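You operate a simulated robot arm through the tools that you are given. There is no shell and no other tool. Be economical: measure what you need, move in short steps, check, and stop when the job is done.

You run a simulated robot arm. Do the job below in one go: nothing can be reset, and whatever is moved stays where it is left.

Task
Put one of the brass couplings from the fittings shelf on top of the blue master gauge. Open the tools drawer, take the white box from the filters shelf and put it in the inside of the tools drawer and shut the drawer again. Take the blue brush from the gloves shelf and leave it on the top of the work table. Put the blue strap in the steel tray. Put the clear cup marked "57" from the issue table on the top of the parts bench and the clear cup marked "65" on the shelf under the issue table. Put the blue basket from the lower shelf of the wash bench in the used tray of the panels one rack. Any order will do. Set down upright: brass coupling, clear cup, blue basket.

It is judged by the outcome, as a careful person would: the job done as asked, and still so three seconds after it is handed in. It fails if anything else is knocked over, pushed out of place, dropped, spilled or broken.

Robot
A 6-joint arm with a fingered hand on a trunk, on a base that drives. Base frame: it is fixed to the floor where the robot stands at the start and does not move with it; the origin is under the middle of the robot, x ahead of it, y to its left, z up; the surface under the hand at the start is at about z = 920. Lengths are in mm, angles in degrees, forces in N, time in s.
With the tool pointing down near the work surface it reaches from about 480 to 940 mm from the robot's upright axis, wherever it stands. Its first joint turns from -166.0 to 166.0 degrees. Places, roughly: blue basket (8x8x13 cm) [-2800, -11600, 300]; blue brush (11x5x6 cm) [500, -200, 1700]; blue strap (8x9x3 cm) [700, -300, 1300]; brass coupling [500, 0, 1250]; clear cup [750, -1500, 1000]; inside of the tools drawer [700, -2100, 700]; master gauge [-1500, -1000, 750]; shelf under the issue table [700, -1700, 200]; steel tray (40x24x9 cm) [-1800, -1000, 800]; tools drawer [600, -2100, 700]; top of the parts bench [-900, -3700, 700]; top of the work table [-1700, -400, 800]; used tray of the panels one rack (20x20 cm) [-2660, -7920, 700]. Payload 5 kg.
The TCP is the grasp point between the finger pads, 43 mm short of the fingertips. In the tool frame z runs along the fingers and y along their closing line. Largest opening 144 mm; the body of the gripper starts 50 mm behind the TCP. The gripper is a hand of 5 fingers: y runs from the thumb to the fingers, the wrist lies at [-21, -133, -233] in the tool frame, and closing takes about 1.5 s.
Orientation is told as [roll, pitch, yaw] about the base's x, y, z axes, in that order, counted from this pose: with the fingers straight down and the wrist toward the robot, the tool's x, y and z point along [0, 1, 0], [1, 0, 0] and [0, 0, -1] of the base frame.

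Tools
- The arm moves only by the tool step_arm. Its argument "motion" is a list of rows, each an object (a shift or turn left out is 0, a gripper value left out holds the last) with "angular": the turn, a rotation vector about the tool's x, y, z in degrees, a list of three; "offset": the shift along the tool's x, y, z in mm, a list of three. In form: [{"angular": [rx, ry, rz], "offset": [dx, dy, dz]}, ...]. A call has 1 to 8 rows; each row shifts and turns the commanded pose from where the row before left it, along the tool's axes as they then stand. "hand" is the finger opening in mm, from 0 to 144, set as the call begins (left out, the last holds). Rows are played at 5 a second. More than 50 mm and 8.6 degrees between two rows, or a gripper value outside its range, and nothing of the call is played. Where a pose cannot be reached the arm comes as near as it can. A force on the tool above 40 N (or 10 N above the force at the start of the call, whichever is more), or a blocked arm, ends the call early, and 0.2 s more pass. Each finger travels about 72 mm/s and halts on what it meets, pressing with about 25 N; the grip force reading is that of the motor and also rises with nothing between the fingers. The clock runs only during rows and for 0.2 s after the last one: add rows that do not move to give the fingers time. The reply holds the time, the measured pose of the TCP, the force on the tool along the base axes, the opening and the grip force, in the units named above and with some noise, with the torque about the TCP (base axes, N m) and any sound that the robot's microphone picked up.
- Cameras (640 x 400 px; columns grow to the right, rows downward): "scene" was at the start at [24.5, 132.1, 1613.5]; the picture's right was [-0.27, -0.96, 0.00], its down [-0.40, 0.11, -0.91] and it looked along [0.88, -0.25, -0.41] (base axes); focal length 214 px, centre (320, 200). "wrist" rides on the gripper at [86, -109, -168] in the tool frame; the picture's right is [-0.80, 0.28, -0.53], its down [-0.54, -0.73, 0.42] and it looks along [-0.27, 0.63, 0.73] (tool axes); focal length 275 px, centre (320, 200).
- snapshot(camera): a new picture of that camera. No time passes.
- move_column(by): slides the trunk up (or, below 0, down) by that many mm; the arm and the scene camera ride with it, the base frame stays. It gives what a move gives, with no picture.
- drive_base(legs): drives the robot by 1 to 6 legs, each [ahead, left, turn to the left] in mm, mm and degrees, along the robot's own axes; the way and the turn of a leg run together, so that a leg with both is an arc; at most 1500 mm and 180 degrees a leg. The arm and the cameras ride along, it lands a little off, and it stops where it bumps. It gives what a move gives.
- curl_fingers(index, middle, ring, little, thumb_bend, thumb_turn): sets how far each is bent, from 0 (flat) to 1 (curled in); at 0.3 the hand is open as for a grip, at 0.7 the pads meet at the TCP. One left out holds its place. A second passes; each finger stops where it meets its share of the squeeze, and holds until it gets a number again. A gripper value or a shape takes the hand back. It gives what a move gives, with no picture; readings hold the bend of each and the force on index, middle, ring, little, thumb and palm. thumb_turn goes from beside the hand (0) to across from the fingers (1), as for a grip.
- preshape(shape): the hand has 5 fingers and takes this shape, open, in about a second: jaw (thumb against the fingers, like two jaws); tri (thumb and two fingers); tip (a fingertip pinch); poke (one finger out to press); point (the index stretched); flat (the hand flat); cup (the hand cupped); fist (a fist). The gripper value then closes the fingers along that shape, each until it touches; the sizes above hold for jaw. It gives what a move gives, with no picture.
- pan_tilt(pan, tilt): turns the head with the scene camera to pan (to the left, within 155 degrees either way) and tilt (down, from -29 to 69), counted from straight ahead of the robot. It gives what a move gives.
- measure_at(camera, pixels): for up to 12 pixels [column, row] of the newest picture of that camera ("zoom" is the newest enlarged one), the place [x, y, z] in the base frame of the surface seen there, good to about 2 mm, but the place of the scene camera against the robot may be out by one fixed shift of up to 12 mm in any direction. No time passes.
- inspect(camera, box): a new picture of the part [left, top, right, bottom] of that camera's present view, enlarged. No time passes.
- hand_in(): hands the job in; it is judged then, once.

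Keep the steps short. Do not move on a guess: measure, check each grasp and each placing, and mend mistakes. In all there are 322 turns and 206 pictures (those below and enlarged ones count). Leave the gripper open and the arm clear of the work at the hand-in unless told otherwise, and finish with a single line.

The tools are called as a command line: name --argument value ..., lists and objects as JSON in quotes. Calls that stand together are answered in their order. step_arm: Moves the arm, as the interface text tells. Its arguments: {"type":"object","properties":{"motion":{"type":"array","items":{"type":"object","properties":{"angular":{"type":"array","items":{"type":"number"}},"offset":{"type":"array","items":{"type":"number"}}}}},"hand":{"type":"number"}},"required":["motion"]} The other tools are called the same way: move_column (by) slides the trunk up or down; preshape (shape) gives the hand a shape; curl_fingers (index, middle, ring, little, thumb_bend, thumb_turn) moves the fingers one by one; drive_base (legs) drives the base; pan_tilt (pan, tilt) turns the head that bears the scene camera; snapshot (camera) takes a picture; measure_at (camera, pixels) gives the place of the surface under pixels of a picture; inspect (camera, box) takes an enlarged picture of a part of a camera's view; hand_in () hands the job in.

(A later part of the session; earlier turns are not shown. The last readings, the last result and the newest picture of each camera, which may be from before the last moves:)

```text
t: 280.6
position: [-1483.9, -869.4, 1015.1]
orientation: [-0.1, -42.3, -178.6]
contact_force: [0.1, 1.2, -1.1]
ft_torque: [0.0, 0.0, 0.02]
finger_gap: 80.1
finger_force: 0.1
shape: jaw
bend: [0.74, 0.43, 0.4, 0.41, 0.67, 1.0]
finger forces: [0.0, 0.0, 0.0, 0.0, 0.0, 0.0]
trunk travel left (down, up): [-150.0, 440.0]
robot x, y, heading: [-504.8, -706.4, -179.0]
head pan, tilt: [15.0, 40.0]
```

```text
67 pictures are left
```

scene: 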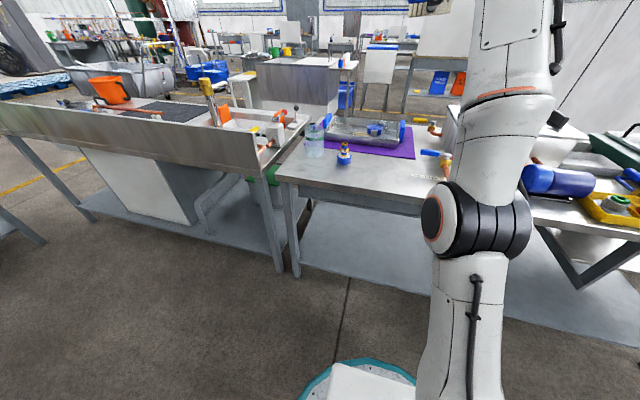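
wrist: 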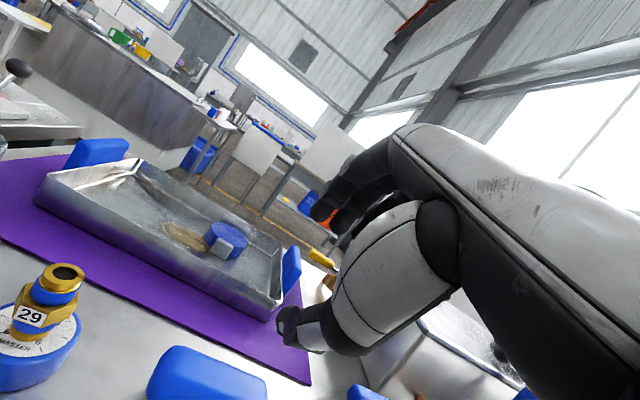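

Brush done. Next the issue table with the drawer and cups: raise, turn around and look.

move_column --by 400

drive_base --legs '[[0, 0, 90], [0, 0, 90], [-200, -1100, 0]]'

pan_tilt --pan 0 --tilt 30

snapshot --camera "scene"

```text
t: 284.4
position: [-1483.7, -868.9, 1414.8]
orientation: [-0.1, -42.2, -178.5]
contact_force: [0.2, 0.8, 0.9]
ft_torque: [0.02, 0.01, 0.02]
finger_gap: 80.2
finger_force: 0.1
shape: jaw
bend: [0.74, 0.43, 0.4, 0.41, 0.67, 1.0]
finger forces: [0.0, 0.0, 0.0, 0.1, 0.0, 0.0]
trunk travel left (down, up): [-550.0, 40.0]
robot x, y, heading: [-507.4, -704.6, -178.9]
head pan, tilt: [15.0, 40.0]
```

```text
t: 292.1
position: [482.6, -626.7, 1416.7]
orientation: [-0.1, -42.2, -3.9]
contact_force: [-1.2, -3.8, -0.2]
ft_torque: [0.3, -0.03, 0.06]
finger_gap: 80.3
finger_force: 0.0
shape: jaw
bend: [0.74, 0.43, 0.4, 0.41, 0.67, 1.0]
finger forces: [3.6, 0.0, 0.1, 0.1, 0.0, 0.0]
trunk travel left (down, up): [-550.0, 40.0]
robot x, y, heading: [-500.8, -704.0, -3.6]
head pan, tilt: [15.0, 40.0]
stopped in leg 2: the force on the tool passed its limit at 52 N (the readings are from after the stop); the commanded pose is now the measured one
```

```text
t: 292.9
position: [483.0, -625.9, 1415.0]
orientation: [0.0, -42.2, -3.8]
contact_force: [-1.1, -4.4, 0.1]
ft_torque: [0.49, -0.05, 0.08]
finger_gap: 80.3
finger_force: 0.1
shape: jaw
bend: [0.74, 0.43, 0.4, 0.41, 0.67, 1.0]
finger forces: [5.6, 0.0, 0.0, 0.0, 0.0, 0.0]
trunk travel left (down, up): [-550.0, 40.0]
robot x, y, heading: [-505.3, -704.5, -3.5]
head pan, tilt: [0.0, 30.0]
```

```text
66 pictures are left
```

scene: 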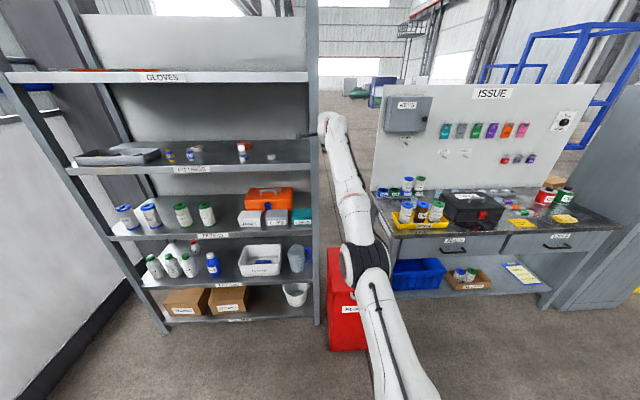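

The index finger brushed the rack's right post. I rotate away, back off and check the rack.

drive_base --legs '[[0, 0, -5], [-250, 0, 8]]'

inspect --camera "scene" --box '[0, 40, 400, 290]'

```text
t: 295.1
position: [228.9, -548.3, 1417.1]
orientation: [0.0, -42.3, -0.3]
contact_force: [-1.2, -0.1, 0.6]
ft_torque: [-0.04, -0.03, 0.03]
finger_gap: 80.1
finger_force: 0.0
shape: jaw
bend: [0.74, 0.43, 0.4, 0.41, 0.67, 1.0]
finger forces: [0.0, 0.0, 0.1, 0.0, 0.0, 0.0]
trunk travel left (down, up): [-550.0, 40.0]
robot x, y, heading: [-752.4, -685.3, 0.4]
head pan, tilt: [0.0, 30.0]
```

```text
1.60 times, centred on (200, 165) of scene
```

zoom: 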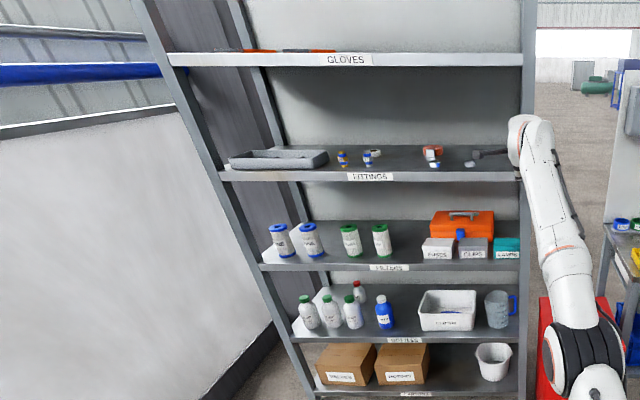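

drive_base --legs '[[0, -1150, 0]]'

pan_tilt --pan -5 --tilt 30

snapshot --camera "scene"

inspect --camera "scene" --box '[240, 120, 480, 270]'

```text
t: 301.0
position: [241.4, -1677.9, 1415.1]
orientation: [0.0, -42.2, 0.8]
contact_force: [-0.6, 0.3, 0.4]
ft_torque: [-0.03, 0.01, 0.02]
finger_gap: 80.1
finger_force: 0.1
shape: jaw
bend: [0.74, 0.43, 0.4, 0.41, 0.67, 1.0]
finger forces: [0.0, 0.0, 0.0, 0.1, 0.0, 0.1]
trunk travel left (down, up): [-550.0, 40.0]
robot x, y, heading: [-736.8, -1833.5, 1.3]
head pan, tilt: [0.0, 30.0]
```

```text
t: 301.7
position: [241.8, -1677.5, 1415.4]
orientation: [0.0, -42.2, 0.8]
contact_force: [1.7, 0.3, -0.6]
ft_torque: [-0.01, -0.02, -0.01]
finger_gap: 80.0
finger_force: 0.0
shape: jaw
bend: [0.74, 0.43, 0.4, 0.41, 0.67, 1.0]
finger forces: [0.0, 0.0, 0.0, 0.0, 0.0, 0.1]
trunk travel left (down, up): [-550.0, 40.0]
robot x, y, heading: [-737.0, -1839.3, 1.1]
head pan, tilt: [-5.0, 30.0]
```

```text
64 pictures are left
```

scene: 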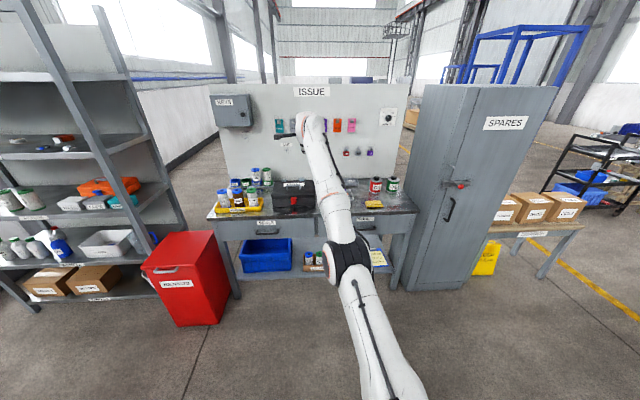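

```text
2.67 times, centred on (360, 195) of scene
```

zoom: 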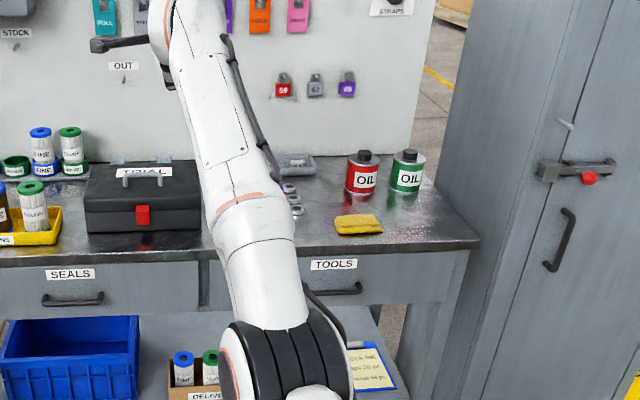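

measure_at --camera "zoom" --pixels '[[340, 289], [350, 285], [73, 300], [335, 265], [420, 280], [450, 240], [360, 225], [310, 205], [420, 340], [200, 340], [200, 290], [560, 240]]'

inspect --camera "scene" --box '[210, 155, 310, 225]'

```text
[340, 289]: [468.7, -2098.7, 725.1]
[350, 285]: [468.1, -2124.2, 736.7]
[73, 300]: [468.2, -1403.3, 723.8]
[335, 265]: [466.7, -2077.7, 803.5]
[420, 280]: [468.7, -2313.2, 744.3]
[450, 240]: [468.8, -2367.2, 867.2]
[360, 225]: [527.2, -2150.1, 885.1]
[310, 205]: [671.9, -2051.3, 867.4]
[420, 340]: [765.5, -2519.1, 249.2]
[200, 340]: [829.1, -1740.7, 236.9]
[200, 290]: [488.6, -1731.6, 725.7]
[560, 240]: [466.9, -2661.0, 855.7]
```

```text
5.71 times, centred on (260, 190) of scene
```

zoom: 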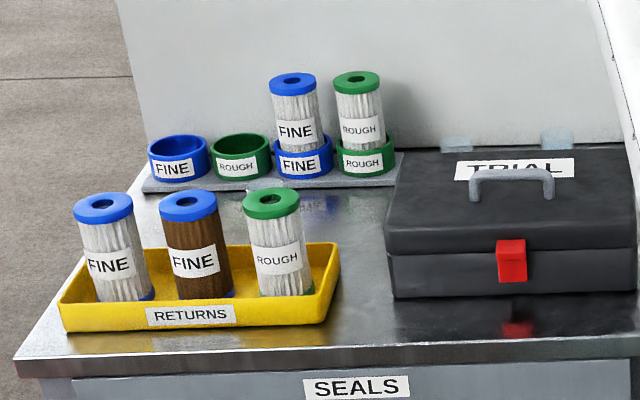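

drive_base --legs '[[0, -420, 0]]'

move_column --by -400

move_column --by -150

step_arm --motion '[{"angular": [-7.5, 0, 0]}, {"angular": [-7.5, 0, 0]}, {"angular": [-7.5, 0, 0]}, {"angular": [-7.5, 0, 0]}, {}]' --hand 80

snapshot --camera "wrist"

```text
t: 304.2
position: [250.2, -2091.2, 1415.8]
orientation: [0.0, -42.1, 1.1]
contact_force: [-0.7, -0.1, -0.3]
ft_torque: [0.02, 0.0, 0.03]
finger_gap: 80.1
finger_force: 0.0
shape: jaw
bend: [0.74, 0.43, 0.4, 0.41, 0.67, 1.0]
finger forces: [0.1, 0.0, 0.0, 0.0, 0.0, 0.0]
trunk travel left (down, up): [-550.0, 40.0]
robot x, y, heading: [-726.2, -2253.6, 1.5]
head pan, tilt: [-5.0, 30.0]
```

```text
t: 308.1
position: [250.7, -2091.5, 1016.9]
orientation: [-0.1, -42.2, 1.1]
contact_force: [-0.3, 0.4, -0.3]
ft_torque: [0.02, -0.02, -0.03]
finger_gap: 80.2
finger_force: 0.0
shape: jaw
bend: [0.74, 0.43, 0.4, 0.41, 0.67, 1.0]
finger forces: [0.1, 0.0, 0.0, 0.0, 0.0, 0.0]
trunk travel left (down, up): [-150.0, 440.0]
robot x, y, heading: [-724.6, -2255.7, 1.8]
head pan, tilt: [-5.0, 30.0]
```

```text
t: 309.8
position: [251.3, -2090.0, 865.6]
orientation: [0.0, -42.3, 1.2]
contact_force: [1.8, -0.1, -0.1]
ft_torque: [0.0, 0.03, 0.02]
finger_gap: 80.0
finger_force: 0.1
shape: jaw
bend: [0.74, 0.43, 0.4, 0.41, 0.67, 1.0]
finger forces: [0.0, 0.0, 0.0, 0.0, 0.1, 0.0]
trunk travel left (down, up): [0.0, 590.0]
robot x, y, heading: [-726.9, -2254.7, 1.7]
head pan, tilt: [-5.0, 30.0]
```

```text
t: 311.0
position: [304.5, -2082.6, 890.4]
orientation: [0.5, -69.4, 0.0]
contact_force: [-0.5, 0.2, 0.0]
ft_torque: [0.0, 0.02, -0.01]
finger_gap: 79.9
finger_force: 0.1
shape: jaw
bend: [0.74, 0.43, 0.4, 0.41, 0.67, 1.0]
finger forces: [0.1, 0.0, 0.1, 0.0, 0.0, 0.1]
out of reach, approached as far as the arm can: row 1, 2, 3, 4
trunk travel left (down, up): [0.0, 590.0]
robot x, y, heading: [-729.4, -2255.3, 1.3]
head pan, tilt: [-5.0, 30.0]
```

```text
61 pictures are left
```

wrist: 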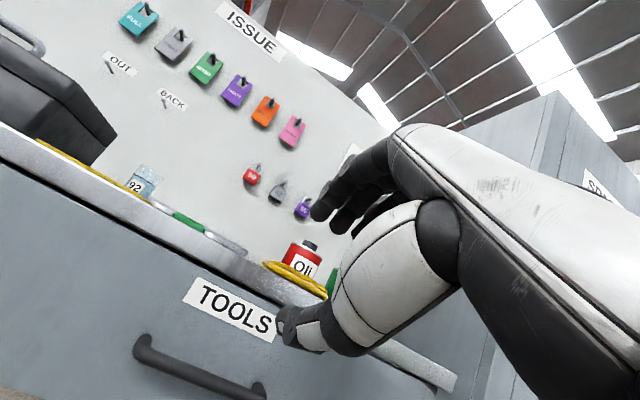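

measure_at --camera "wrist" --pixels '[[142, 350], [200, 373], [258, 390], [180, 366], [150, 310], [220, 340], [140, 185], [230, 308]]'

```text
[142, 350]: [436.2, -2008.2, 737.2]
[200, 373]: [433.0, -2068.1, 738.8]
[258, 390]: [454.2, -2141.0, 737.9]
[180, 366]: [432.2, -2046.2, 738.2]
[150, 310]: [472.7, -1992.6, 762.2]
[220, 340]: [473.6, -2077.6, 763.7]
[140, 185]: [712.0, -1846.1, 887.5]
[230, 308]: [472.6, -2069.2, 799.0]
```

drive_base --legs '[[-150, 0, -1.3]]'

step_arm --motion '[{"offset": [0, -46, 17]}, {"offset": [0, -46, 17]}, {"offset": [0, -46, 17]}, {}]' --hand 60

```text
t: 312.4
position: [154.8, -2109.4, 891.2]
orientation: [0.7, -69.4, -1.5]
contact_force: [0.5, 0.5, 0.0]
ft_torque: [-0.01, 0.01, -0.01]
finger_gap: 80.2
finger_force: 0.0
shape: jaw
bend: [0.74, 0.43, 0.4, 0.41, 0.67, 1.0]
finger forces: [0.0, 0.0, 0.0, 0.0, 0.0, 0.1]
trunk travel left (down, up): [0.0, 590.0]
robot x, y, heading: [-878.7, -2256.3, 0.4]
head pan, tilt: [-5.0, 30.0]
```

```text
t: 313.4
position: [189.8, -2102.4, 748.5]
orientation: [0.5, -69.2, -1.4]
contact_force: [0.7, -0.2, -1.6]
ft_torque: [0.03, -0.14, -0.05]
finger_gap: 60.4
finger_force: 0.0
shape: jaw
bend: [0.74, 0.48, 0.46, 0.43, 0.72, 1.0]
finger forces: [0.0, 0.0, 0.0, 0.0, 0.0, 0.0]
out of reach, approached as far as the arm can: row 1, 2, 3
trunk travel left (down, up): [0.0, 590.0]
robot x, y, heading: [-878.4, -2258.8, 0.1]
head pan, tilt: [-5.0, 30.0]
```

drive_base --legs '[[170, 30, 0]]'

snapshot --camera "wrist"

measure_at --camera "wrist" --pixels '[[150, 215], [200, 235], [245, 250], [290, 275], [285, 325], [318, 215], [260, 260]]'

```text
t: 314.9
position: [359.5, -2070.8, 750.2]
orientation: [0.6, -69.3, -1.3]
contact_force: [0.1, -0.2, 0.2]
ft_torque: [-0.03, 0.0, 0.01]
finger_gap: 60.2
finger_force: 0.1
shape: jaw
bend: [0.74, 0.48, 0.46, 0.43, 0.72, 1.0]
finger forces: [0.1, 0.0, 0.0, 0.1, 0.0, 0.0]
trunk travel left (down, up): [0.0, 590.0]
robot x, y, heading: [-709.1, -2223.1, 0.3]
head pan, tilt: [-5.0, 30.0]
```

```text
60 pictures are left
```

wrist: 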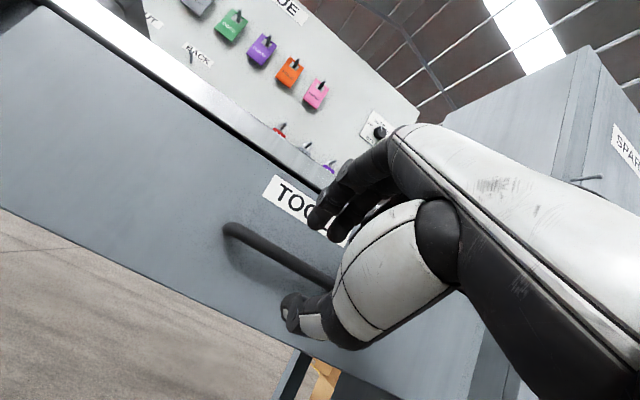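

```text
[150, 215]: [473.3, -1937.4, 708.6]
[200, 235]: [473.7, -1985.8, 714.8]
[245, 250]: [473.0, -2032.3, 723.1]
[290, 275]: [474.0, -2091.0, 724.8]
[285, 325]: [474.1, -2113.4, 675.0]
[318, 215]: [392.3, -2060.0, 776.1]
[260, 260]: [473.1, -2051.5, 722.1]
```

drive_base --legs '[[48, 0, 0]]'

step_arm --motion '[{}, {}, {}, {}, {}, {}]' --hand 0

snapshot --camera "wrist"

```text
t: 315.8
position: [408.4, -2070.2, 750.4]
orientation: [0.6, -69.4, -1.3]
contact_force: [-0.1, -0.5, -0.5]
ft_torque: [-0.05, -0.02, -0.02]
finger_gap: 60.2
finger_force: 0.0
shape: jaw
bend: [0.74, 0.48, 0.46, 0.43, 0.72, 1.0]
finger forces: [0.0, 0.0, 0.0, 0.0, 0.1, 0.0]
trunk travel left (down, up): [0.0, 590.0]
robot x, y, heading: [-657.5, -2225.6, 0.4]
head pan, tilt: [-5.0, 30.0]
```

```text
t: 317.2
position: [407.6, -2070.5, 751.0]
orientation: [0.6, -69.4, -1.3]
contact_force: [-1.9, 0.7, 0.0]
ft_torque: [-0.11, 0.05, 0.07]
finger_gap: 9.0
finger_force: 24.9
shape: jaw
bend: [0.7, 0.69, 0.7, 0.7, 0.74, 1.0]
finger forces: [11.6, 5.9, 2.4, 0.1, 21.7, 0.0]
trunk travel left (down, up): [0.0, 590.0]
robot x, y, heading: [-662.5, -2227.6, 0.4]
head pan, tilt: [-5.0, 30.0]
```

```text
59 pictures are left
```

wrist: 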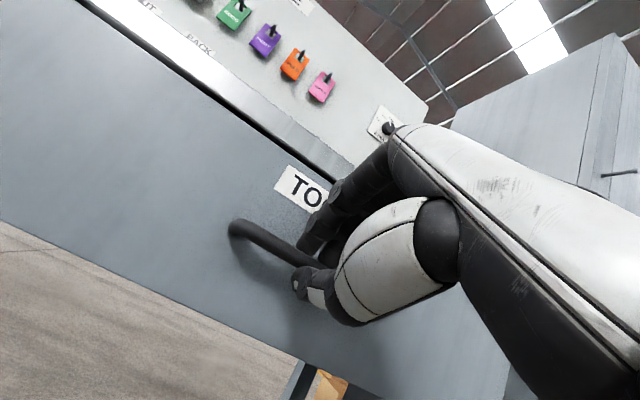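

Gripping the handle (gap 9 mm). I pull by driving back in parts.

drive_base --legs '[[-120, 0, 0]]'

drive_base --legs '[[-130, 0, 0]]'

snapshot --camera "scene"

```text
t: 318.4
position: [289.4, -2070.1, 751.6]
orientation: [0.6, -69.4, -1.3]
contact_force: [0.8, -0.2, -1.4]
ft_torque: [-0.1, 0.02, 0.02]
finger_gap: 8.5
finger_force: 25.0
shape: jaw
bend: [0.7, 0.69, 0.7, 0.7, 0.74, 1.0]
finger forces: [11.9, 6.4, 2.7, 0.1, 22.1, 0.1]
trunk travel left (down, up): [0.0, 590.0]
robot x, y, heading: [-776.6, -2224.9, 0.3]
head pan, tilt: [-5.0, 30.0]
```

```text
t: 319.7
position: [158.2, -2071.0, 750.9]
orientation: [0.6, -69.4, -1.2]
contact_force: [1.0, -1.4, -1.4]
ft_torque: [-0.13, 0.0, -0.02]
finger_gap: 8.3
finger_force: 25.3
shape: jaw
bend: [0.7, 0.69, 0.7, 0.7, 0.74, 1.0]
finger forces: [11.9, 6.4, 2.7, 0.1, 21.8, 0.0]
trunk travel left (down, up): [0.0, 590.0]
robot x, y, heading: [-905.0, -2227.1, 0.5]
head pan, tilt: [-5.0, 30.0]
```

```text
58 pictures are left
```

scene: 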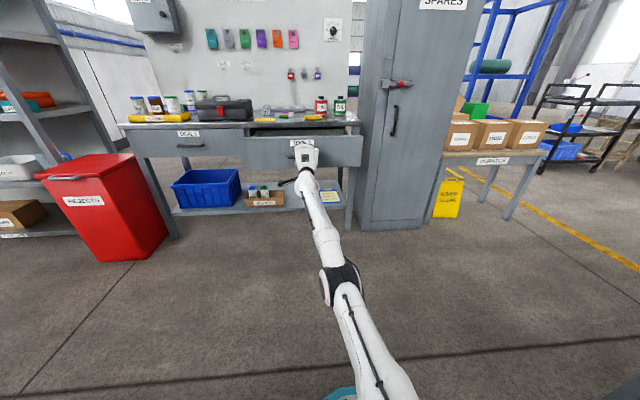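

Drawer is out 250 mm. Release, back off, raise, look inside.

step_arm --motion '[{}, {}, {}, {}, {}]' --hand 66

drive_base --legs '[[-100, 0, 0]]'

move_column --by 400

inspect --camera "scene" --box '[200, 80, 440, 230]'

```text
t: 320.9
position: [158.7, -2070.7, 751.3]
orientation: [0.7, -69.3, -1.2]
contact_force: [-0.1, -1.1, -0.6]
ft_torque: [-0.03, 0.02, -0.02]
finger_gap: 65.4
finger_force: 0.0
shape: jaw
bend: [0.74, 0.47, 0.44, 0.42, 0.72, 1.0]
finger forces: [0.0, 0.0, 0.0, 0.0, 0.0, 0.1]
trunk travel left (down, up): [0.0, 590.0]
robot x, y, heading: [-911.8, -2230.4, 0.2]
head pan, tilt: [-5.0, 30.0]
```

```text
t: 322.1
position: [60.7, -2074.6, 751.3]
orientation: [0.7, -69.3, -1.4]
contact_force: [-0.1, 0.6, 0.7]
ft_torque: [0.01, 0.01, 0.02]
finger_gap: 65.6
finger_force: 0.1
shape: jaw
bend: [0.74, 0.47, 0.44, 0.42, 0.72, 1.0]
finger forces: [0.0, 0.1, 0.0, 0.0, 0.0, 0.1]
trunk travel left (down, up): [0.0, 590.0]
robot x, y, heading: [-1009.4, -2228.3, 0.1]
head pan, tilt: [-5.0, 30.0]
```

```text
t: 325.9
position: [61.2, -2075.6, 1150.5]
orientation: [0.6, -69.4, -1.4]
contact_force: [-0.2, -0.1, 0.1]
ft_torque: [-0.03, -0.01, 0.01]
finger_gap: 65.5
finger_force: 0.0
shape: jaw
bend: [0.74, 0.47, 0.44, 0.42, 0.72, 1.0]
finger forces: [0.1, 0.0, 0.0, 0.0, 0.1, 0.1]
trunk travel left (down, up): [-400.0, 190.0]
robot x, y, heading: [-1011.3, -2224.6, -0.2]
head pan, tilt: [-5.0, 30.0]
```

```text
2.67 times, centred on (320, 155) of scene
```

zoom: 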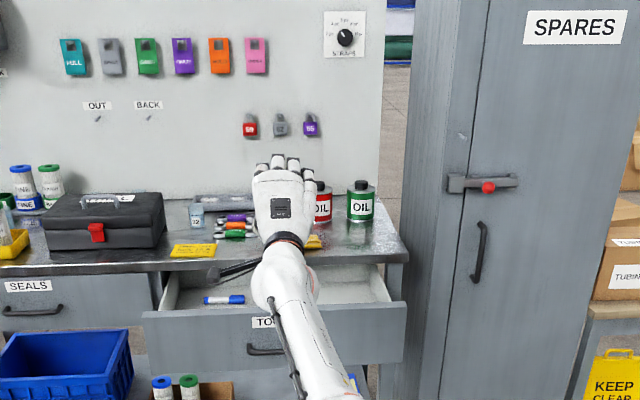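

measure_at --camera "zoom" --pixels '[[225, 300], [345, 290], [185, 300], [375, 285], [230, 318], [380, 305], [160, 310], [240, 285], [197, 218], [100, 205], [60, 240], [345, 300]]'

```text
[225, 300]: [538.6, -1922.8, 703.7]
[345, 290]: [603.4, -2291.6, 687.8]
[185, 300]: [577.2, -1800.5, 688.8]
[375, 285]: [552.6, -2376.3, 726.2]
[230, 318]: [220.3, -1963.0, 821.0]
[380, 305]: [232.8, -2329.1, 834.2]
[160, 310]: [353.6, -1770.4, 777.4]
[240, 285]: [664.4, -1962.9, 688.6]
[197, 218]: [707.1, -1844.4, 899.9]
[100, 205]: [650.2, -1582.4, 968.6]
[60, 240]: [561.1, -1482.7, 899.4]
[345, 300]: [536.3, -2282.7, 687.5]
```

step_arm --motion '[{"angular": [8.5, 0, 0], "offset": [0, 0, -40]}, {"angular": [8.5, 0, 0], "offset": [0, 0, -40]}, {"angular": [8.5, 0, 0], "offset": [0, -20, -30]}, {"angular": [8.5, 0, 0], "offset": [0, -30, -20]}, {"angular": [8.5, 0, 0], "offset": [0, -40, 0]}, {"angular": [8.5, 0, 0], "offset": [0, -40, 10]}, {"angular": [8.5, 0, 0], "offset": [0, -40, 10]}, {"angular": [8.5, 0, 0], "offset": [0, -40, 0]}]' --hand 130

drive_base --legs '[[150, 0, 0], [0, 1000, 0], [0, 1000, 0]]'

move_column --by 100

```text
t: 327.7
position: [-153.3, -2057.0, 1124.0]
orientation: [0.2, -1.3, -0.8]
contact_force: [-0.9, 1.0, 0.1]
ft_torque: [0.01, 0.01, -0.02]
finger_gap: 130.0
finger_force: 0.1
shape: jaw
bend: [0.27, 0.32, 0.31, 0.31, 0.39, 0.98]
finger forces: [0.0, 0.1, 0.1, 0.1, 0.0, 0.0]
out of reach, approached as far as the arm can: row 1, 2, 3, 4, 5, 6, 7
trunk travel left (down, up): [-400.0, 190.0]
robot x, y, heading: [-1007.8, -2226.9, 0.4]
head pan, tilt: [-5.0, 30.0]
```

```text
t: 338.6
position: [-11.2, -78.7, 1122.5]
orientation: [0.2, -1.3, -1.1]
contact_force: [-0.2, -1.0, 0.8]
ft_torque: [-0.02, 0.03, 0.01]
finger_gap: 129.9
finger_force: 0.0
shape: jaw
bend: [0.27, 0.32, 0.31, 0.31, 0.39, 0.98]
finger forces: [0.0, 0.1, 0.0, 0.1, 0.0, 0.0]
trunk travel left (down, up): [-400.0, 190.0]
robot x, y, heading: [-868.3, -245.3, -0.3]
head pan, tilt: [-5.0, 30.0]
```

```text
t: 339.9
position: [-11.9, -79.0, 1222.9]
orientation: [0.3, -1.3, -1.0]
contact_force: [0.5, -0.3, -0.2]
ft_torque: [-0.03, 0.0, 0.02]
finger_gap: 129.7
finger_force: 0.1
shape: jaw
bend: [0.27, 0.32, 0.31, 0.31, 0.39, 0.98]
finger forces: [0.1, 0.1, 0.0, 0.0, 0.0, 0.0]
trunk travel left (down, up): [-500.0, 90.0]
robot x, y, heading: [-868.0, -248.5, -0.1]
head pan, tilt: [-5.0, 30.0]
```

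step_arm --motion '[{"offset": [0, -20, 45]}, {"offset": [0, -20, 45]}, {"offset": [0, -20, 45]}, {"offset": [0, -20, 30]}, {}]'

drive_base --legs '[[300, -130, 0]]'

snapshot --camera "wrist"

```text
t: 341.1
position: [32.2, -43.9, 1107.6]
orientation: [0.1, -1.1, -1.1]
contact_force: [0.4, -0.3, 0.2]
ft_torque: [-0.01, 0.04, 0.0]
finger_gap: 130.1
finger_force: 0.1
shape: jaw
bend: [0.27, 0.32, 0.31, 0.31, 0.39, 0.98]
finger forces: [0.1, 0.0, 0.0, 0.0, 0.1, 0.0]
out of reach, approached as far as the arm can: row 1, 2, 3, 4
trunk travel left (down, up): [-500.0, 90.0]
robot x, y, heading: [-868.4, -245.6, 0.0]
head pan, tilt: [-5.0, 30.0]
```

```text
t: 343.2
position: [322.4, -155.9, 1106.6]
orientation: [0.2, -1.1, -0.3]
contact_force: [0.0, -0.6, 0.1]
ft_torque: [-0.01, -0.02, 0.02]
finger_gap: 129.5
finger_force: 0.1
shape: jaw
bend: [0.27, 0.32, 0.31, 0.31, 0.39, 0.98]
finger forces: [0.0, 0.0, 0.1, 0.0, 0.0, 0.1]
trunk travel left (down, up): [-500.0, 90.0]
robot x, y, heading: [-576.8, -368.5, 1.0]
head pan, tilt: [-5.0, 30.0]
```

```text
56 pictures are left
```

wrist: 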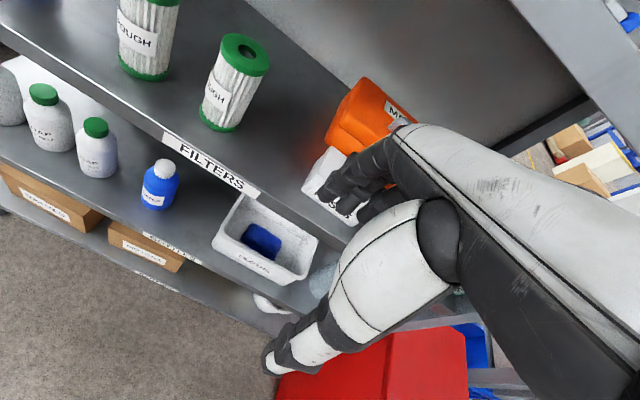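

drive_base --legs '[[0, -110, -1]]'

inspect --camera "wrist" --box '[180, 60, 420, 230]'

```text
t: 344.4
position: [325.1, -281.7, 1106.1]
orientation: [0.1, -1.1, -1.3]
contact_force: [0.0, -0.2, 0.1]
ft_torque: [0.03, 0.03, 0.02]
finger_gap: 129.8
finger_force: 0.2
shape: jaw
bend: [0.27, 0.32, 0.31, 0.31, 0.39, 0.98]
finger forces: [0.0, 0.0, 0.1, 0.0, 0.0, 0.1]
trunk travel left (down, up): [-500.0, 90.0]
robot x, y, heading: [-578.1, -475.8, 0.1]
head pan, tilt: [-5.0, 30.0]
```

```text
2.35 times, centred on (300, 145) of wrist
```

zoom: 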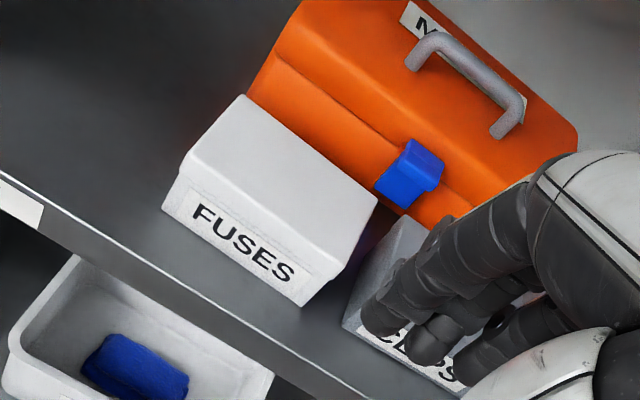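

measure_at --camera "zoom" --pixels '[[195, 155], [245, 100], [325, 270], [372, 198], [165, 205], [300, 300], [270, 130], [300, 110], [385, 250], [400, 225], [390, 175], [345, 300]]'

```text
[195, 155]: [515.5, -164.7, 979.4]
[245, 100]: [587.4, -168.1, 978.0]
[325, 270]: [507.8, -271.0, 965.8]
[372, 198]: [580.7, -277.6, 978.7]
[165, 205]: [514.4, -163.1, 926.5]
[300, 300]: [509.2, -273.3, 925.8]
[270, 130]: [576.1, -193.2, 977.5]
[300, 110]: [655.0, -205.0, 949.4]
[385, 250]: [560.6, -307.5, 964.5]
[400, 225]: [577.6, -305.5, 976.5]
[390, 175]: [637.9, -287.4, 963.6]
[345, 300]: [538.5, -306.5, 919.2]
```

step_arm --motion '[{"angular": [-4.5, 0, 0]}, {"angular": [-4.5, 0, 0]}, {}, {}]' --hand 118

move_column --by -58

drive_base --legs '[[0, 62, 0], [140, 0, 0]]'

snapshot --camera "wrist"

snapshot --camera "scene"

```text
t: 345.4
position: [360.7, -270.8, 1119.4]
orientation: [0.1, -10.0, -1.2]
contact_force: [-0.4, -0.3, -0.3]
ft_torque: [0.0, -0.03, 0.02]
finger_gap: 118.1
finger_force: 0.1
shape: jaw
bend: [0.26, 0.34, 0.32, 0.32, 0.49, 0.99]
finger forces: [0.0, 0.0, 0.1, 0.0, 0.1, 0.0]
out of reach, approached as far as the arm can: row 1, 2
trunk travel left (down, up): [-500.0, 90.0]
robot x, y, heading: [-574.9, -482.5, -0.0]
head pan, tilt: [-5.0, 30.0]
```

```text
t: 346.4
position: [360.4, -271.3, 1061.3]
orientation: [0.1, -10.0, -1.4]
contact_force: [0.3, -0.9, 0.0]
ft_torque: [-0.02, 0.02, -0.01]
finger_gap: 118.1
finger_force: 0.0
shape: jaw
bend: [0.26, 0.34, 0.32, 0.32, 0.49, 0.99]
finger forces: [0.0, 0.0, 0.0, 0.0, 0.1, 0.0]
trunk travel left (down, up): [-442.0, 148.0]
robot x, y, heading: [-573.3, -478.0, -0.0]
head pan, tilt: [-5.0, 30.0]
```

```text
t: 348.3
position: [505.8, -209.1, 1060.1]
orientation: [0.1, -9.9, -1.2]
contact_force: [0.3, -0.1, -0.4]
ft_torque: [-0.01, 0.0, 0.01]
finger_gap: 118.1
finger_force: 0.0
shape: jaw
bend: [0.26, 0.34, 0.32, 0.32, 0.49, 0.99]
finger forces: [0.0, 0.0, 0.0, 0.0, 0.0, 0.0]
trunk travel left (down, up): [-442.0, 148.0]
robot x, y, heading: [-432.5, -418.3, 0.0]
head pan, tilt: [-5.0, 30.0]
```

```text
54 pictures are left
```

wrist: 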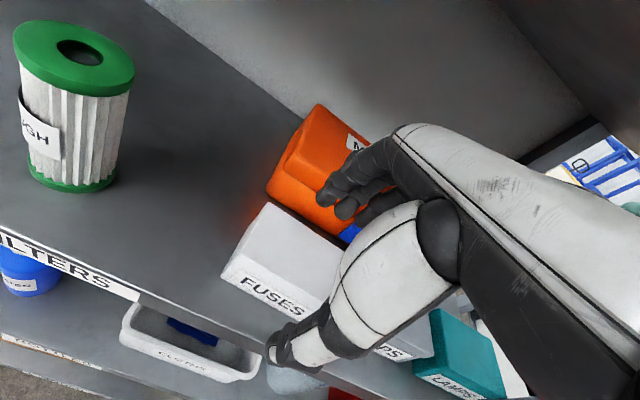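

```text
53 pictures are left
```

scene: 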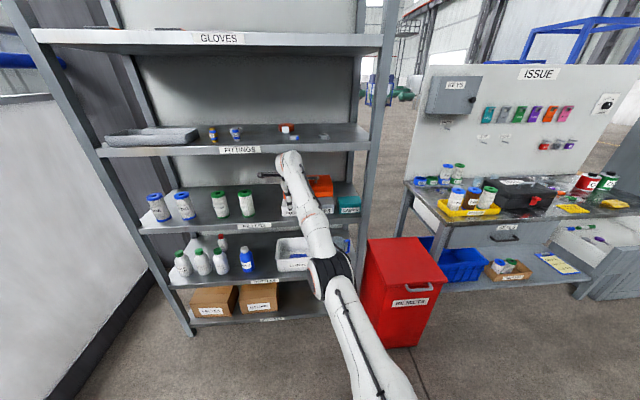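

drive_base --legs '[[38, -8, 0]]'

move_column --by -50

snapshot --camera "wrist"

measure_at --camera "wrist" --pixels '[[275, 345], [325, 205], [345, 215], [290, 345], [280, 240]]'

```text
t: 349.2
position: [542.4, -218.5, 1060.0]
orientation: [0.1, -9.7, -1.2]
contact_force: [-0.1, 0.7, -0.9]
ft_torque: [0.0, -0.03, -0.03]
finger_gap: 118.2
finger_force: 0.0
shape: jaw
bend: [0.26, 0.34, 0.32, 0.32, 0.49, 0.99]
finger forces: [0.0, 0.0, 0.1, 0.0, 0.1, 0.0]
trunk travel left (down, up): [-442.0, 148.0]
robot x, y, heading: [-393.3, -424.2, -0.0]
head pan, tilt: [-5.0, 30.0]
```

```text
t: 350.1
position: [542.3, -218.2, 1011.1]
orientation: [0.1, -9.9, -1.3]
contact_force: [-0.6, 0.2, -0.1]
ft_torque: [0.01, 0.0, -0.02]
finger_gap: 118.2
finger_force: 0.0
shape: jaw
bend: [0.26, 0.34, 0.32, 0.32, 0.49, 0.99]
finger forces: [0.0, 0.0, 0.0, 0.1, 0.0, 0.0]
trunk travel left (down, up): [-392.0, 198.0]
robot x, y, heading: [-392.3, -429.2, -0.0]
head pan, tilt: [-5.0, 30.0]
```

```text
52 pictures are left
```

wrist: 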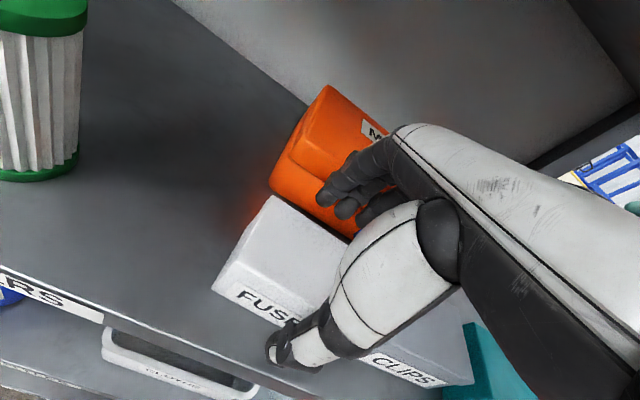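

```text
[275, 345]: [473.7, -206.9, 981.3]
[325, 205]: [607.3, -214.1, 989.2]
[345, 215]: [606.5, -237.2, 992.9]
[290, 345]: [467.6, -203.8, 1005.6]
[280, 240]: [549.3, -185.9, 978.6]
```

move_column --by -24

step_arm --motion '[{}, {}, {}, {}, {}, {}]' --hand 60

move_column --by 30

snapshot --camera "wrist"

```text
t: 350.8
position: [542.6, -219.4, 986.4]
orientation: [0.1, -9.9, -1.4]
contact_force: [0.2, 0.8, 0.5]
ft_torque: [-0.01, -0.01, 0.03]
finger_gap: 118.2
finger_force: 0.0
shape: jaw
bend: [0.26, 0.34, 0.32, 0.32, 0.49, 0.99]
finger forces: [0.0, 0.1, 0.0, 0.0, 0.1, 0.1]
trunk travel left (down, up): [-368.0, 222.0]
robot x, y, heading: [-392.6, -429.4, -0.2]
head pan, tilt: [-5.0, 30.0]
```

```text
t: 352.2
position: [543.1, -218.3, 984.7]
orientation: [0.2, -9.9, -1.3]
contact_force: [-0.9, 0.4, 0.9]
ft_torque: [-0.06, 0.09, 0.03]
finger_gap: 75.2
finger_force: 24.7
shape: jaw
bend: [0.74, 0.44, 0.41, 0.41, 0.69, 1.0]
finger forces: [11.8, 6.3, 2.8, 1.4, 22.4, 0.1]
trunk travel left (down, up): [-368.0, 222.0]
robot x, y, heading: [-398.0, -424.4, -0.1]
head pan, tilt: [-5.0, 30.0]
```

```text
t: 352.9
position: [543.2, -217.7, 1014.9]
orientation: [0.1, -9.8, -1.2]
contact_force: [0.0, -0.6, -1.9]
ft_torque: [0.01, 0.03, 0.02]
finger_gap: 75.2
finger_force: 25.2
shape: jaw
bend: [0.74, 0.44, 0.42, 0.42, 0.69, 1.0]
finger forces: [11.9, 6.2, 2.8, 1.3, 22.2, 0.0]
trunk travel left (down, up): [-398.0, 192.0]
robot x, y, heading: [-395.2, -424.8, -0.3]
head pan, tilt: [-5.0, 30.0]
```

```text
51 pictures are left
```

wrist: 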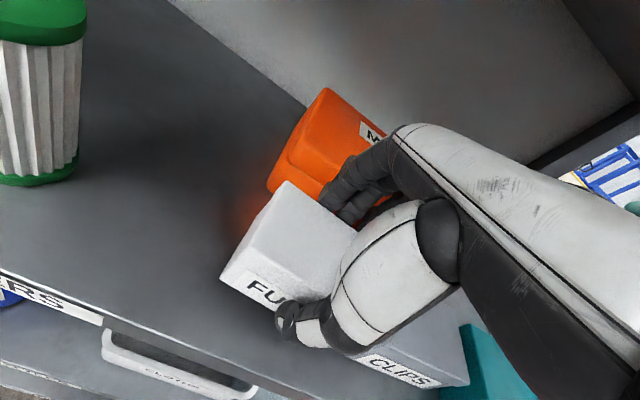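

drive_base --legs '[[-460, 0, 0], [0, -950, 0], [0, -950, 0]]'

pan_tilt --pan -8 --tilt 40

snapshot --camera "scene"

```text
t: 364.9
position: [83.5, -2143.3, 1015.8]
orientation: [0.1, -9.9, -1.6]
contact_force: [0.0, 0.7, -1.9]
ft_torque: [-0.01, 0.01, -0.01]
finger_gap: 75.2
finger_force: 25.1
shape: jaw
bend: [0.74, 0.44, 0.42, 0.42, 0.69, 1.0]
finger forces: [12.0, 6.2, 2.8, 1.2, 22.2, 0.1]
trunk travel left (down, up): [-398.0, 192.0]
robot x, y, heading: [-853.8, -2347.2, -0.5]
head pan, tilt: [-5.0, 30.0]
```

```text
t: 365.6
position: [83.1, -2142.1, 1016.3]
orientation: [0.1, -9.8, -1.6]
contact_force: [0.4, -0.3, -1.9]
ft_torque: [0.0, 0.02, 0.0]
finger_gap: 75.3
finger_force: 24.9
shape: jaw
bend: [0.74, 0.44, 0.42, 0.42, 0.69, 1.0]
finger forces: [12.1, 6.2, 2.8, 1.1, 22.2, 0.1]
trunk travel left (down, up): [-398.0, 192.0]
robot x, y, heading: [-852.3, -2346.9, -0.3]
head pan, tilt: [-8.0, 40.0]
```

```text
50 pictures are left
```

scene: 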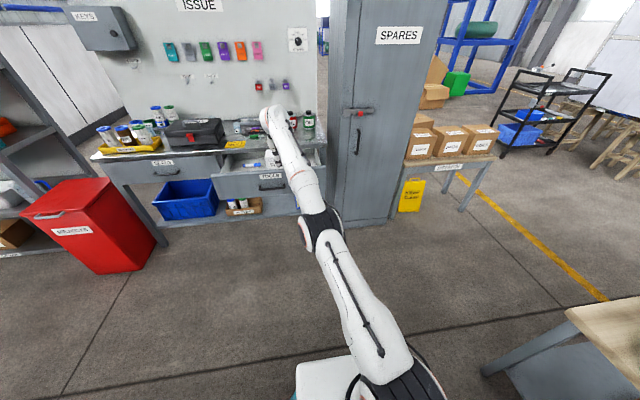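

drive_base --legs '[[255, 0, 0]]'

snapshot --camera "wrist"

measure_at --camera "wrist" --pixels '[[200, 230], [240, 250], [280, 300], [150, 300], [100, 200], [330, 350], [280, 240], [230, 330], [230, 200]]'

```text
t: 367.4
position: [336.7, -2152.0, 1015.0]
orientation: [0.0, -9.8, -1.8]
contact_force: [-0.1, 0.2, -0.8]
ft_torque: [0.01, 0.01, -0.02]
finger_gap: 74.8
finger_force: 24.7
shape: jaw
bend: [0.74, 0.44, 0.42, 0.42, 0.69, 1.0]
finger forces: [11.8, 6.1, 2.9, 1.2, 22.4, 0.0]
trunk travel left (down, up): [-398.0, 192.0]
robot x, y, heading: [-599.2, -2353.3, -0.8]
head pan, tilt: [-8.0, 40.0]
```

```text
49 pictures are left
```

wrist: 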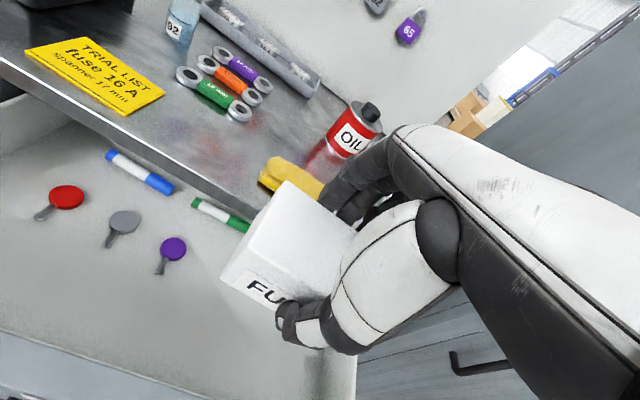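

```text
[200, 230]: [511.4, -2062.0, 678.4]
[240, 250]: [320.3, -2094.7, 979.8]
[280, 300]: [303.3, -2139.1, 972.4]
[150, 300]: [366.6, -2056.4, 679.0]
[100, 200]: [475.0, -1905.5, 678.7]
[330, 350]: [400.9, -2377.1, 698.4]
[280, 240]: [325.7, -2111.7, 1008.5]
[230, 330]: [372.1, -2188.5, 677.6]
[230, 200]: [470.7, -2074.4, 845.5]
```

drive_base --legs '[[18, 0, 0]]'

move_column --by -255

snapshot --camera "wrist"

```text
t: 368.2
position: [354.0, -2152.4, 1015.7]
orientation: [0.0, -9.9, -2.0]
contact_force: [0.7, 0.1, -2.2]
ft_torque: [-0.02, 0.02, 0.02]
finger_gap: 75.0
finger_force: 25.3
shape: jaw
bend: [0.74, 0.44, 0.42, 0.42, 0.69, 1.0]
finger forces: [11.9, 6.2, 2.9, 1.3, 22.3, 0.1]
trunk travel left (down, up): [-398.0, 192.0]
robot x, y, heading: [-581.7, -2345.6, -0.5]
head pan, tilt: [-8.0, 40.0]
```

```text
t: 370.8
position: [354.9, -2151.8, 760.4]
orientation: [0.0, -9.8, -1.9]
contact_force: [0.0, -0.1, -0.7]
ft_torque: [0.02, 0.01, 0.02]
finger_gap: 75.4
finger_force: 25.2
shape: jaw
bend: [0.74, 0.44, 0.42, 0.42, 0.69, 1.0]
finger forces: [11.8, 6.2, 2.9, 1.2, 22.3, 0.0]
trunk travel left (down, up): [-143.0, 447.0]
robot x, y, heading: [-583.4, -2349.3, -0.8]
head pan, tilt: [-8.0, 40.0]
```

```text
48 pictures are left
```

wrist: 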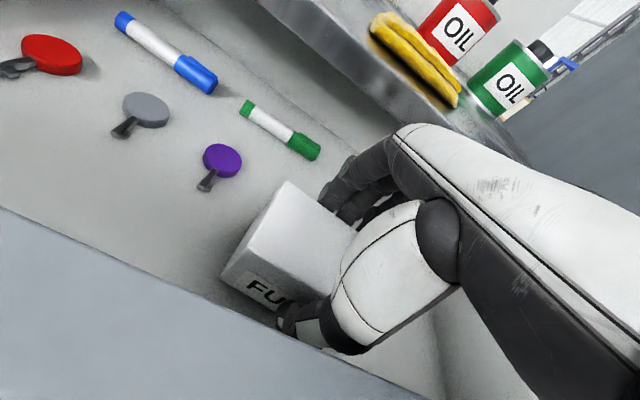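

move_column --by -13

move_column --by -3

```text
t: 371.4
position: [354.9, -2151.8, 747.0]
orientation: [0.0, -9.9, -1.9]
contact_force: [0.5, -0.1, -2.5]
ft_torque: [-0.03, 0.02, -0.04]
finger_gap: 75.5
finger_force: 24.8
shape: jaw
bend: [0.74, 0.44, 0.42, 0.42, 0.69, 1.0]
finger forces: [12.0, 6.2, 3.0, 1.2, 22.4, 0.0]
trunk travel left (down, up): [-130.0, 460.0]
robot x, y, heading: [-581.9, -2352.3, -0.8]
head pan, tilt: [-8.0, 40.0]
```

```text
t: 371.9
position: [353.5, -2151.3, 745.9]
orientation: [0.1, -9.9, -1.8]
contact_force: [1.0, 0.1, 5.7]
ft_torque: [-0.05, 0.24, 0.04]
finger_gap: 75.4
finger_force: 25.1
shape: jaw
bend: [0.74, 0.44, 0.42, 0.42, 0.69, 1.0]
finger forces: [12.9, 6.6, 3.3, 2.0, 23.9, 0.0]
trunk travel left (down, up): [-127.0, 463.0]
robot x, y, heading: [-582.3, -2347.0, -0.6]
head pan, tilt: [-8.0, 40.0]
```

Contact with the drawer floor. Release moderately and lift.

step_arm --motion '[{}, {}, {}, {}]' --hand 96

move_column --by 300

snapshot --camera "wrist"

```text
t: 372.9
position: [354.6, -2152.1, 743.5]
orientation: [0.0, -9.9, -1.9]
contact_force: [-0.3, 0.3, -0.7]
ft_torque: [-0.06, -0.02, -0.04]
finger_gap: 95.4
finger_force: 0.0
shape: jaw
bend: [0.27, 0.39, 0.36, 0.36, 0.62, 1.0]
finger forces: [0.0, 0.1, 0.0, 0.0, 0.0, 0.1]
trunk travel left (down, up): [-127.0, 463.0]
robot x, y, heading: [-586.8, -2350.3, -0.9]
head pan, tilt: [-8.0, 40.0]
```

```text
t: 375.9
position: [354.3, -2151.6, 1044.4]
orientation: [0.0, -9.9, -1.9]
contact_force: [0.0, 0.9, -0.8]
ft_torque: [-0.02, 0.02, -0.01]
finger_gap: 95.7
finger_force: 0.0
shape: jaw
bend: [0.27, 0.39, 0.36, 0.36, 0.62, 1.0]
finger forces: [0.0, 0.0, 0.1, 0.0, 0.0, 0.0]
trunk travel left (down, up): [-427.0, 163.0]
robot x, y, heading: [-582.7, -2349.6, -0.3]
head pan, tilt: [-8.0, 40.0]
```

```text
47 pictures are left
```

wrist: 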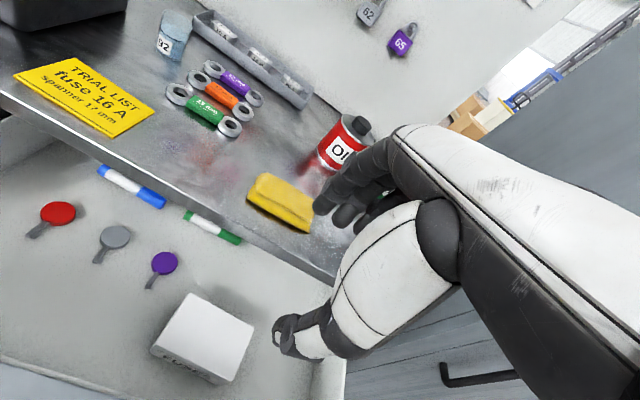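

Box is in. Now close the drawer: back off, turn the hand forward again and push at the handle.

drive_base --legs '[[-520, 0, 0]]'

move_column --by -400

step_arm --motion '[{"angular": [-8.5, 0, 0], "offset": [0, 15, -20]}, {"angular": [-8.5, 0, 0], "offset": [0, 20, -15]}, {"angular": [-8.5, 0, 0], "offset": [0, 20, -10]}, {"angular": [-8.5, 0, 0], "offset": [0, 20, 0]}, {"angular": [-8.5, 0, 0], "offset": [0, 20, 0]}, {"angular": [-8.5, 0, 0], "offset": [0, 20, 0]}, {"angular": [-8.5, 0, 0]}, {}]' --hand 62

move_column --by -27

```text
t: 378.6
position: [-88.8, -2140.7, 1050.5]
orientation: [0.1, -10.3, -1.6]
contact_force: [-0.7, 0.0, 0.4]
ft_torque: [-0.01, -0.05, 0.01]
finger_gap: 96.3
finger_force: 0.1
shape: jaw
bend: [0.27, 0.38, 0.36, 0.36, 0.62, 1.0]
finger forces: [0.0, 0.0, 0.1, 0.1, 0.0, 0.1]
trunk travel left (down, up): [-427.0, 163.0]
robot x, y, heading: [-1028.8, -2344.4, -0.5]
head pan, tilt: [-8.0, 40.0]
stopped in leg 1: the robot was blocked; the commanded pose is now the measured one
```

```text
t: 382.4
position: [-89.6, -2141.4, 650.2]
orientation: [0.0, -10.3, -1.6]
contact_force: [0.0, 0.7, 0.6]
ft_torque: [-0.01, 0.0, 0.01]
finger_gap: 96.1
finger_force: 0.1
shape: jaw
bend: [0.27, 0.38, 0.36, 0.36, 0.62, 1.0]
finger forces: [0.1, 0.0, 0.0, 0.1, 0.1, 0.0]
trunk travel left (down, up): [-27.0, 563.0]
robot x, y, heading: [-1026.5, -2346.9, -0.6]
head pan, tilt: [-8.0, 40.0]
```

```text
t: 384.2
position: [31.2, -2131.9, 761.0]
orientation: [0.1, -69.6, -1.7]
contact_force: [0.7, 0.8, -2.4]
ft_torque: [0.04, -0.17, 0.02]
finger_gap: 62.0
finger_force: 0.1
shape: jaw
bend: [0.74, 0.48, 0.45, 0.43, 0.72, 1.0]
finger forces: [0.1, 0.1, 0.0, 0.0, 0.1, 0.1]
out of reach, approached as far as the arm can: row 1, 2, 3, 4
trunk travel left (down, up): [-27.0, 563.0]
robot x, y, heading: [-1024.8, -2341.8, -0.5]
head pan, tilt: [-8.0, 40.0]
```

```text
t: 384.9
position: [32.1, -2133.0, 737.4]
orientation: [0.4, -69.9, -1.9]
contact_force: [-0.2, -0.2, -0.7]
ft_torque: [-0.03, 0.04, 0.01]
finger_gap: 62.1
finger_force: 0.1
shape: jaw
bend: [0.74, 0.48, 0.45, 0.43, 0.72, 1.0]
finger forces: [0.0, 0.1, 0.0, 0.0, 0.0, 0.0]
trunk travel left (down, up): [0.0, 590.0]
robot x, y, heading: [-1026.0, -2344.9, -0.4]
head pan, tilt: [-8.0, 40.0]
```

It was blocked behind; I look there to make sure nothing was disturbed.

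pan_tilt --pan 155 --tilt 50

snapshot --camera "scene"

```text
t: 387.4
position: [32.2, -2133.5, 736.5]
orientation: [0.4, -69.7, -1.9]
contact_force: [-0.2, 0.2, -0.5]
ft_torque: [0.0, 0.02, 0.02]
finger_gap: 62.3
finger_force: 0.0
shape: jaw
bend: [0.74, 0.48, 0.45, 0.43, 0.72, 1.0]
finger forces: [0.0, 0.0, 0.1, 0.0, 0.0, 0.1]
trunk travel left (down, up): [0.0, 590.0]
robot x, y, heading: [-1025.0, -2343.5, -0.4]
head pan, tilt: [154.7, 50.0]
```

```text
46 pictures are left
```

scene: 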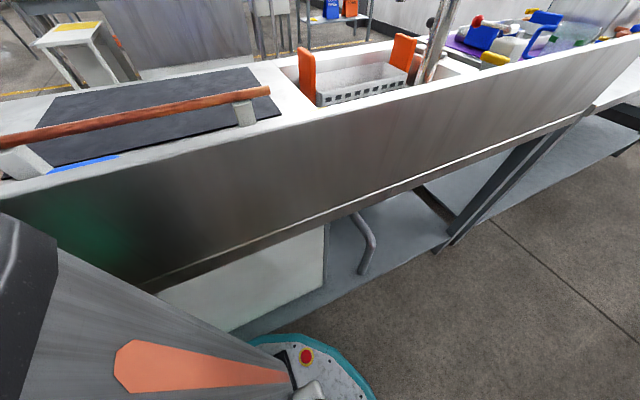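

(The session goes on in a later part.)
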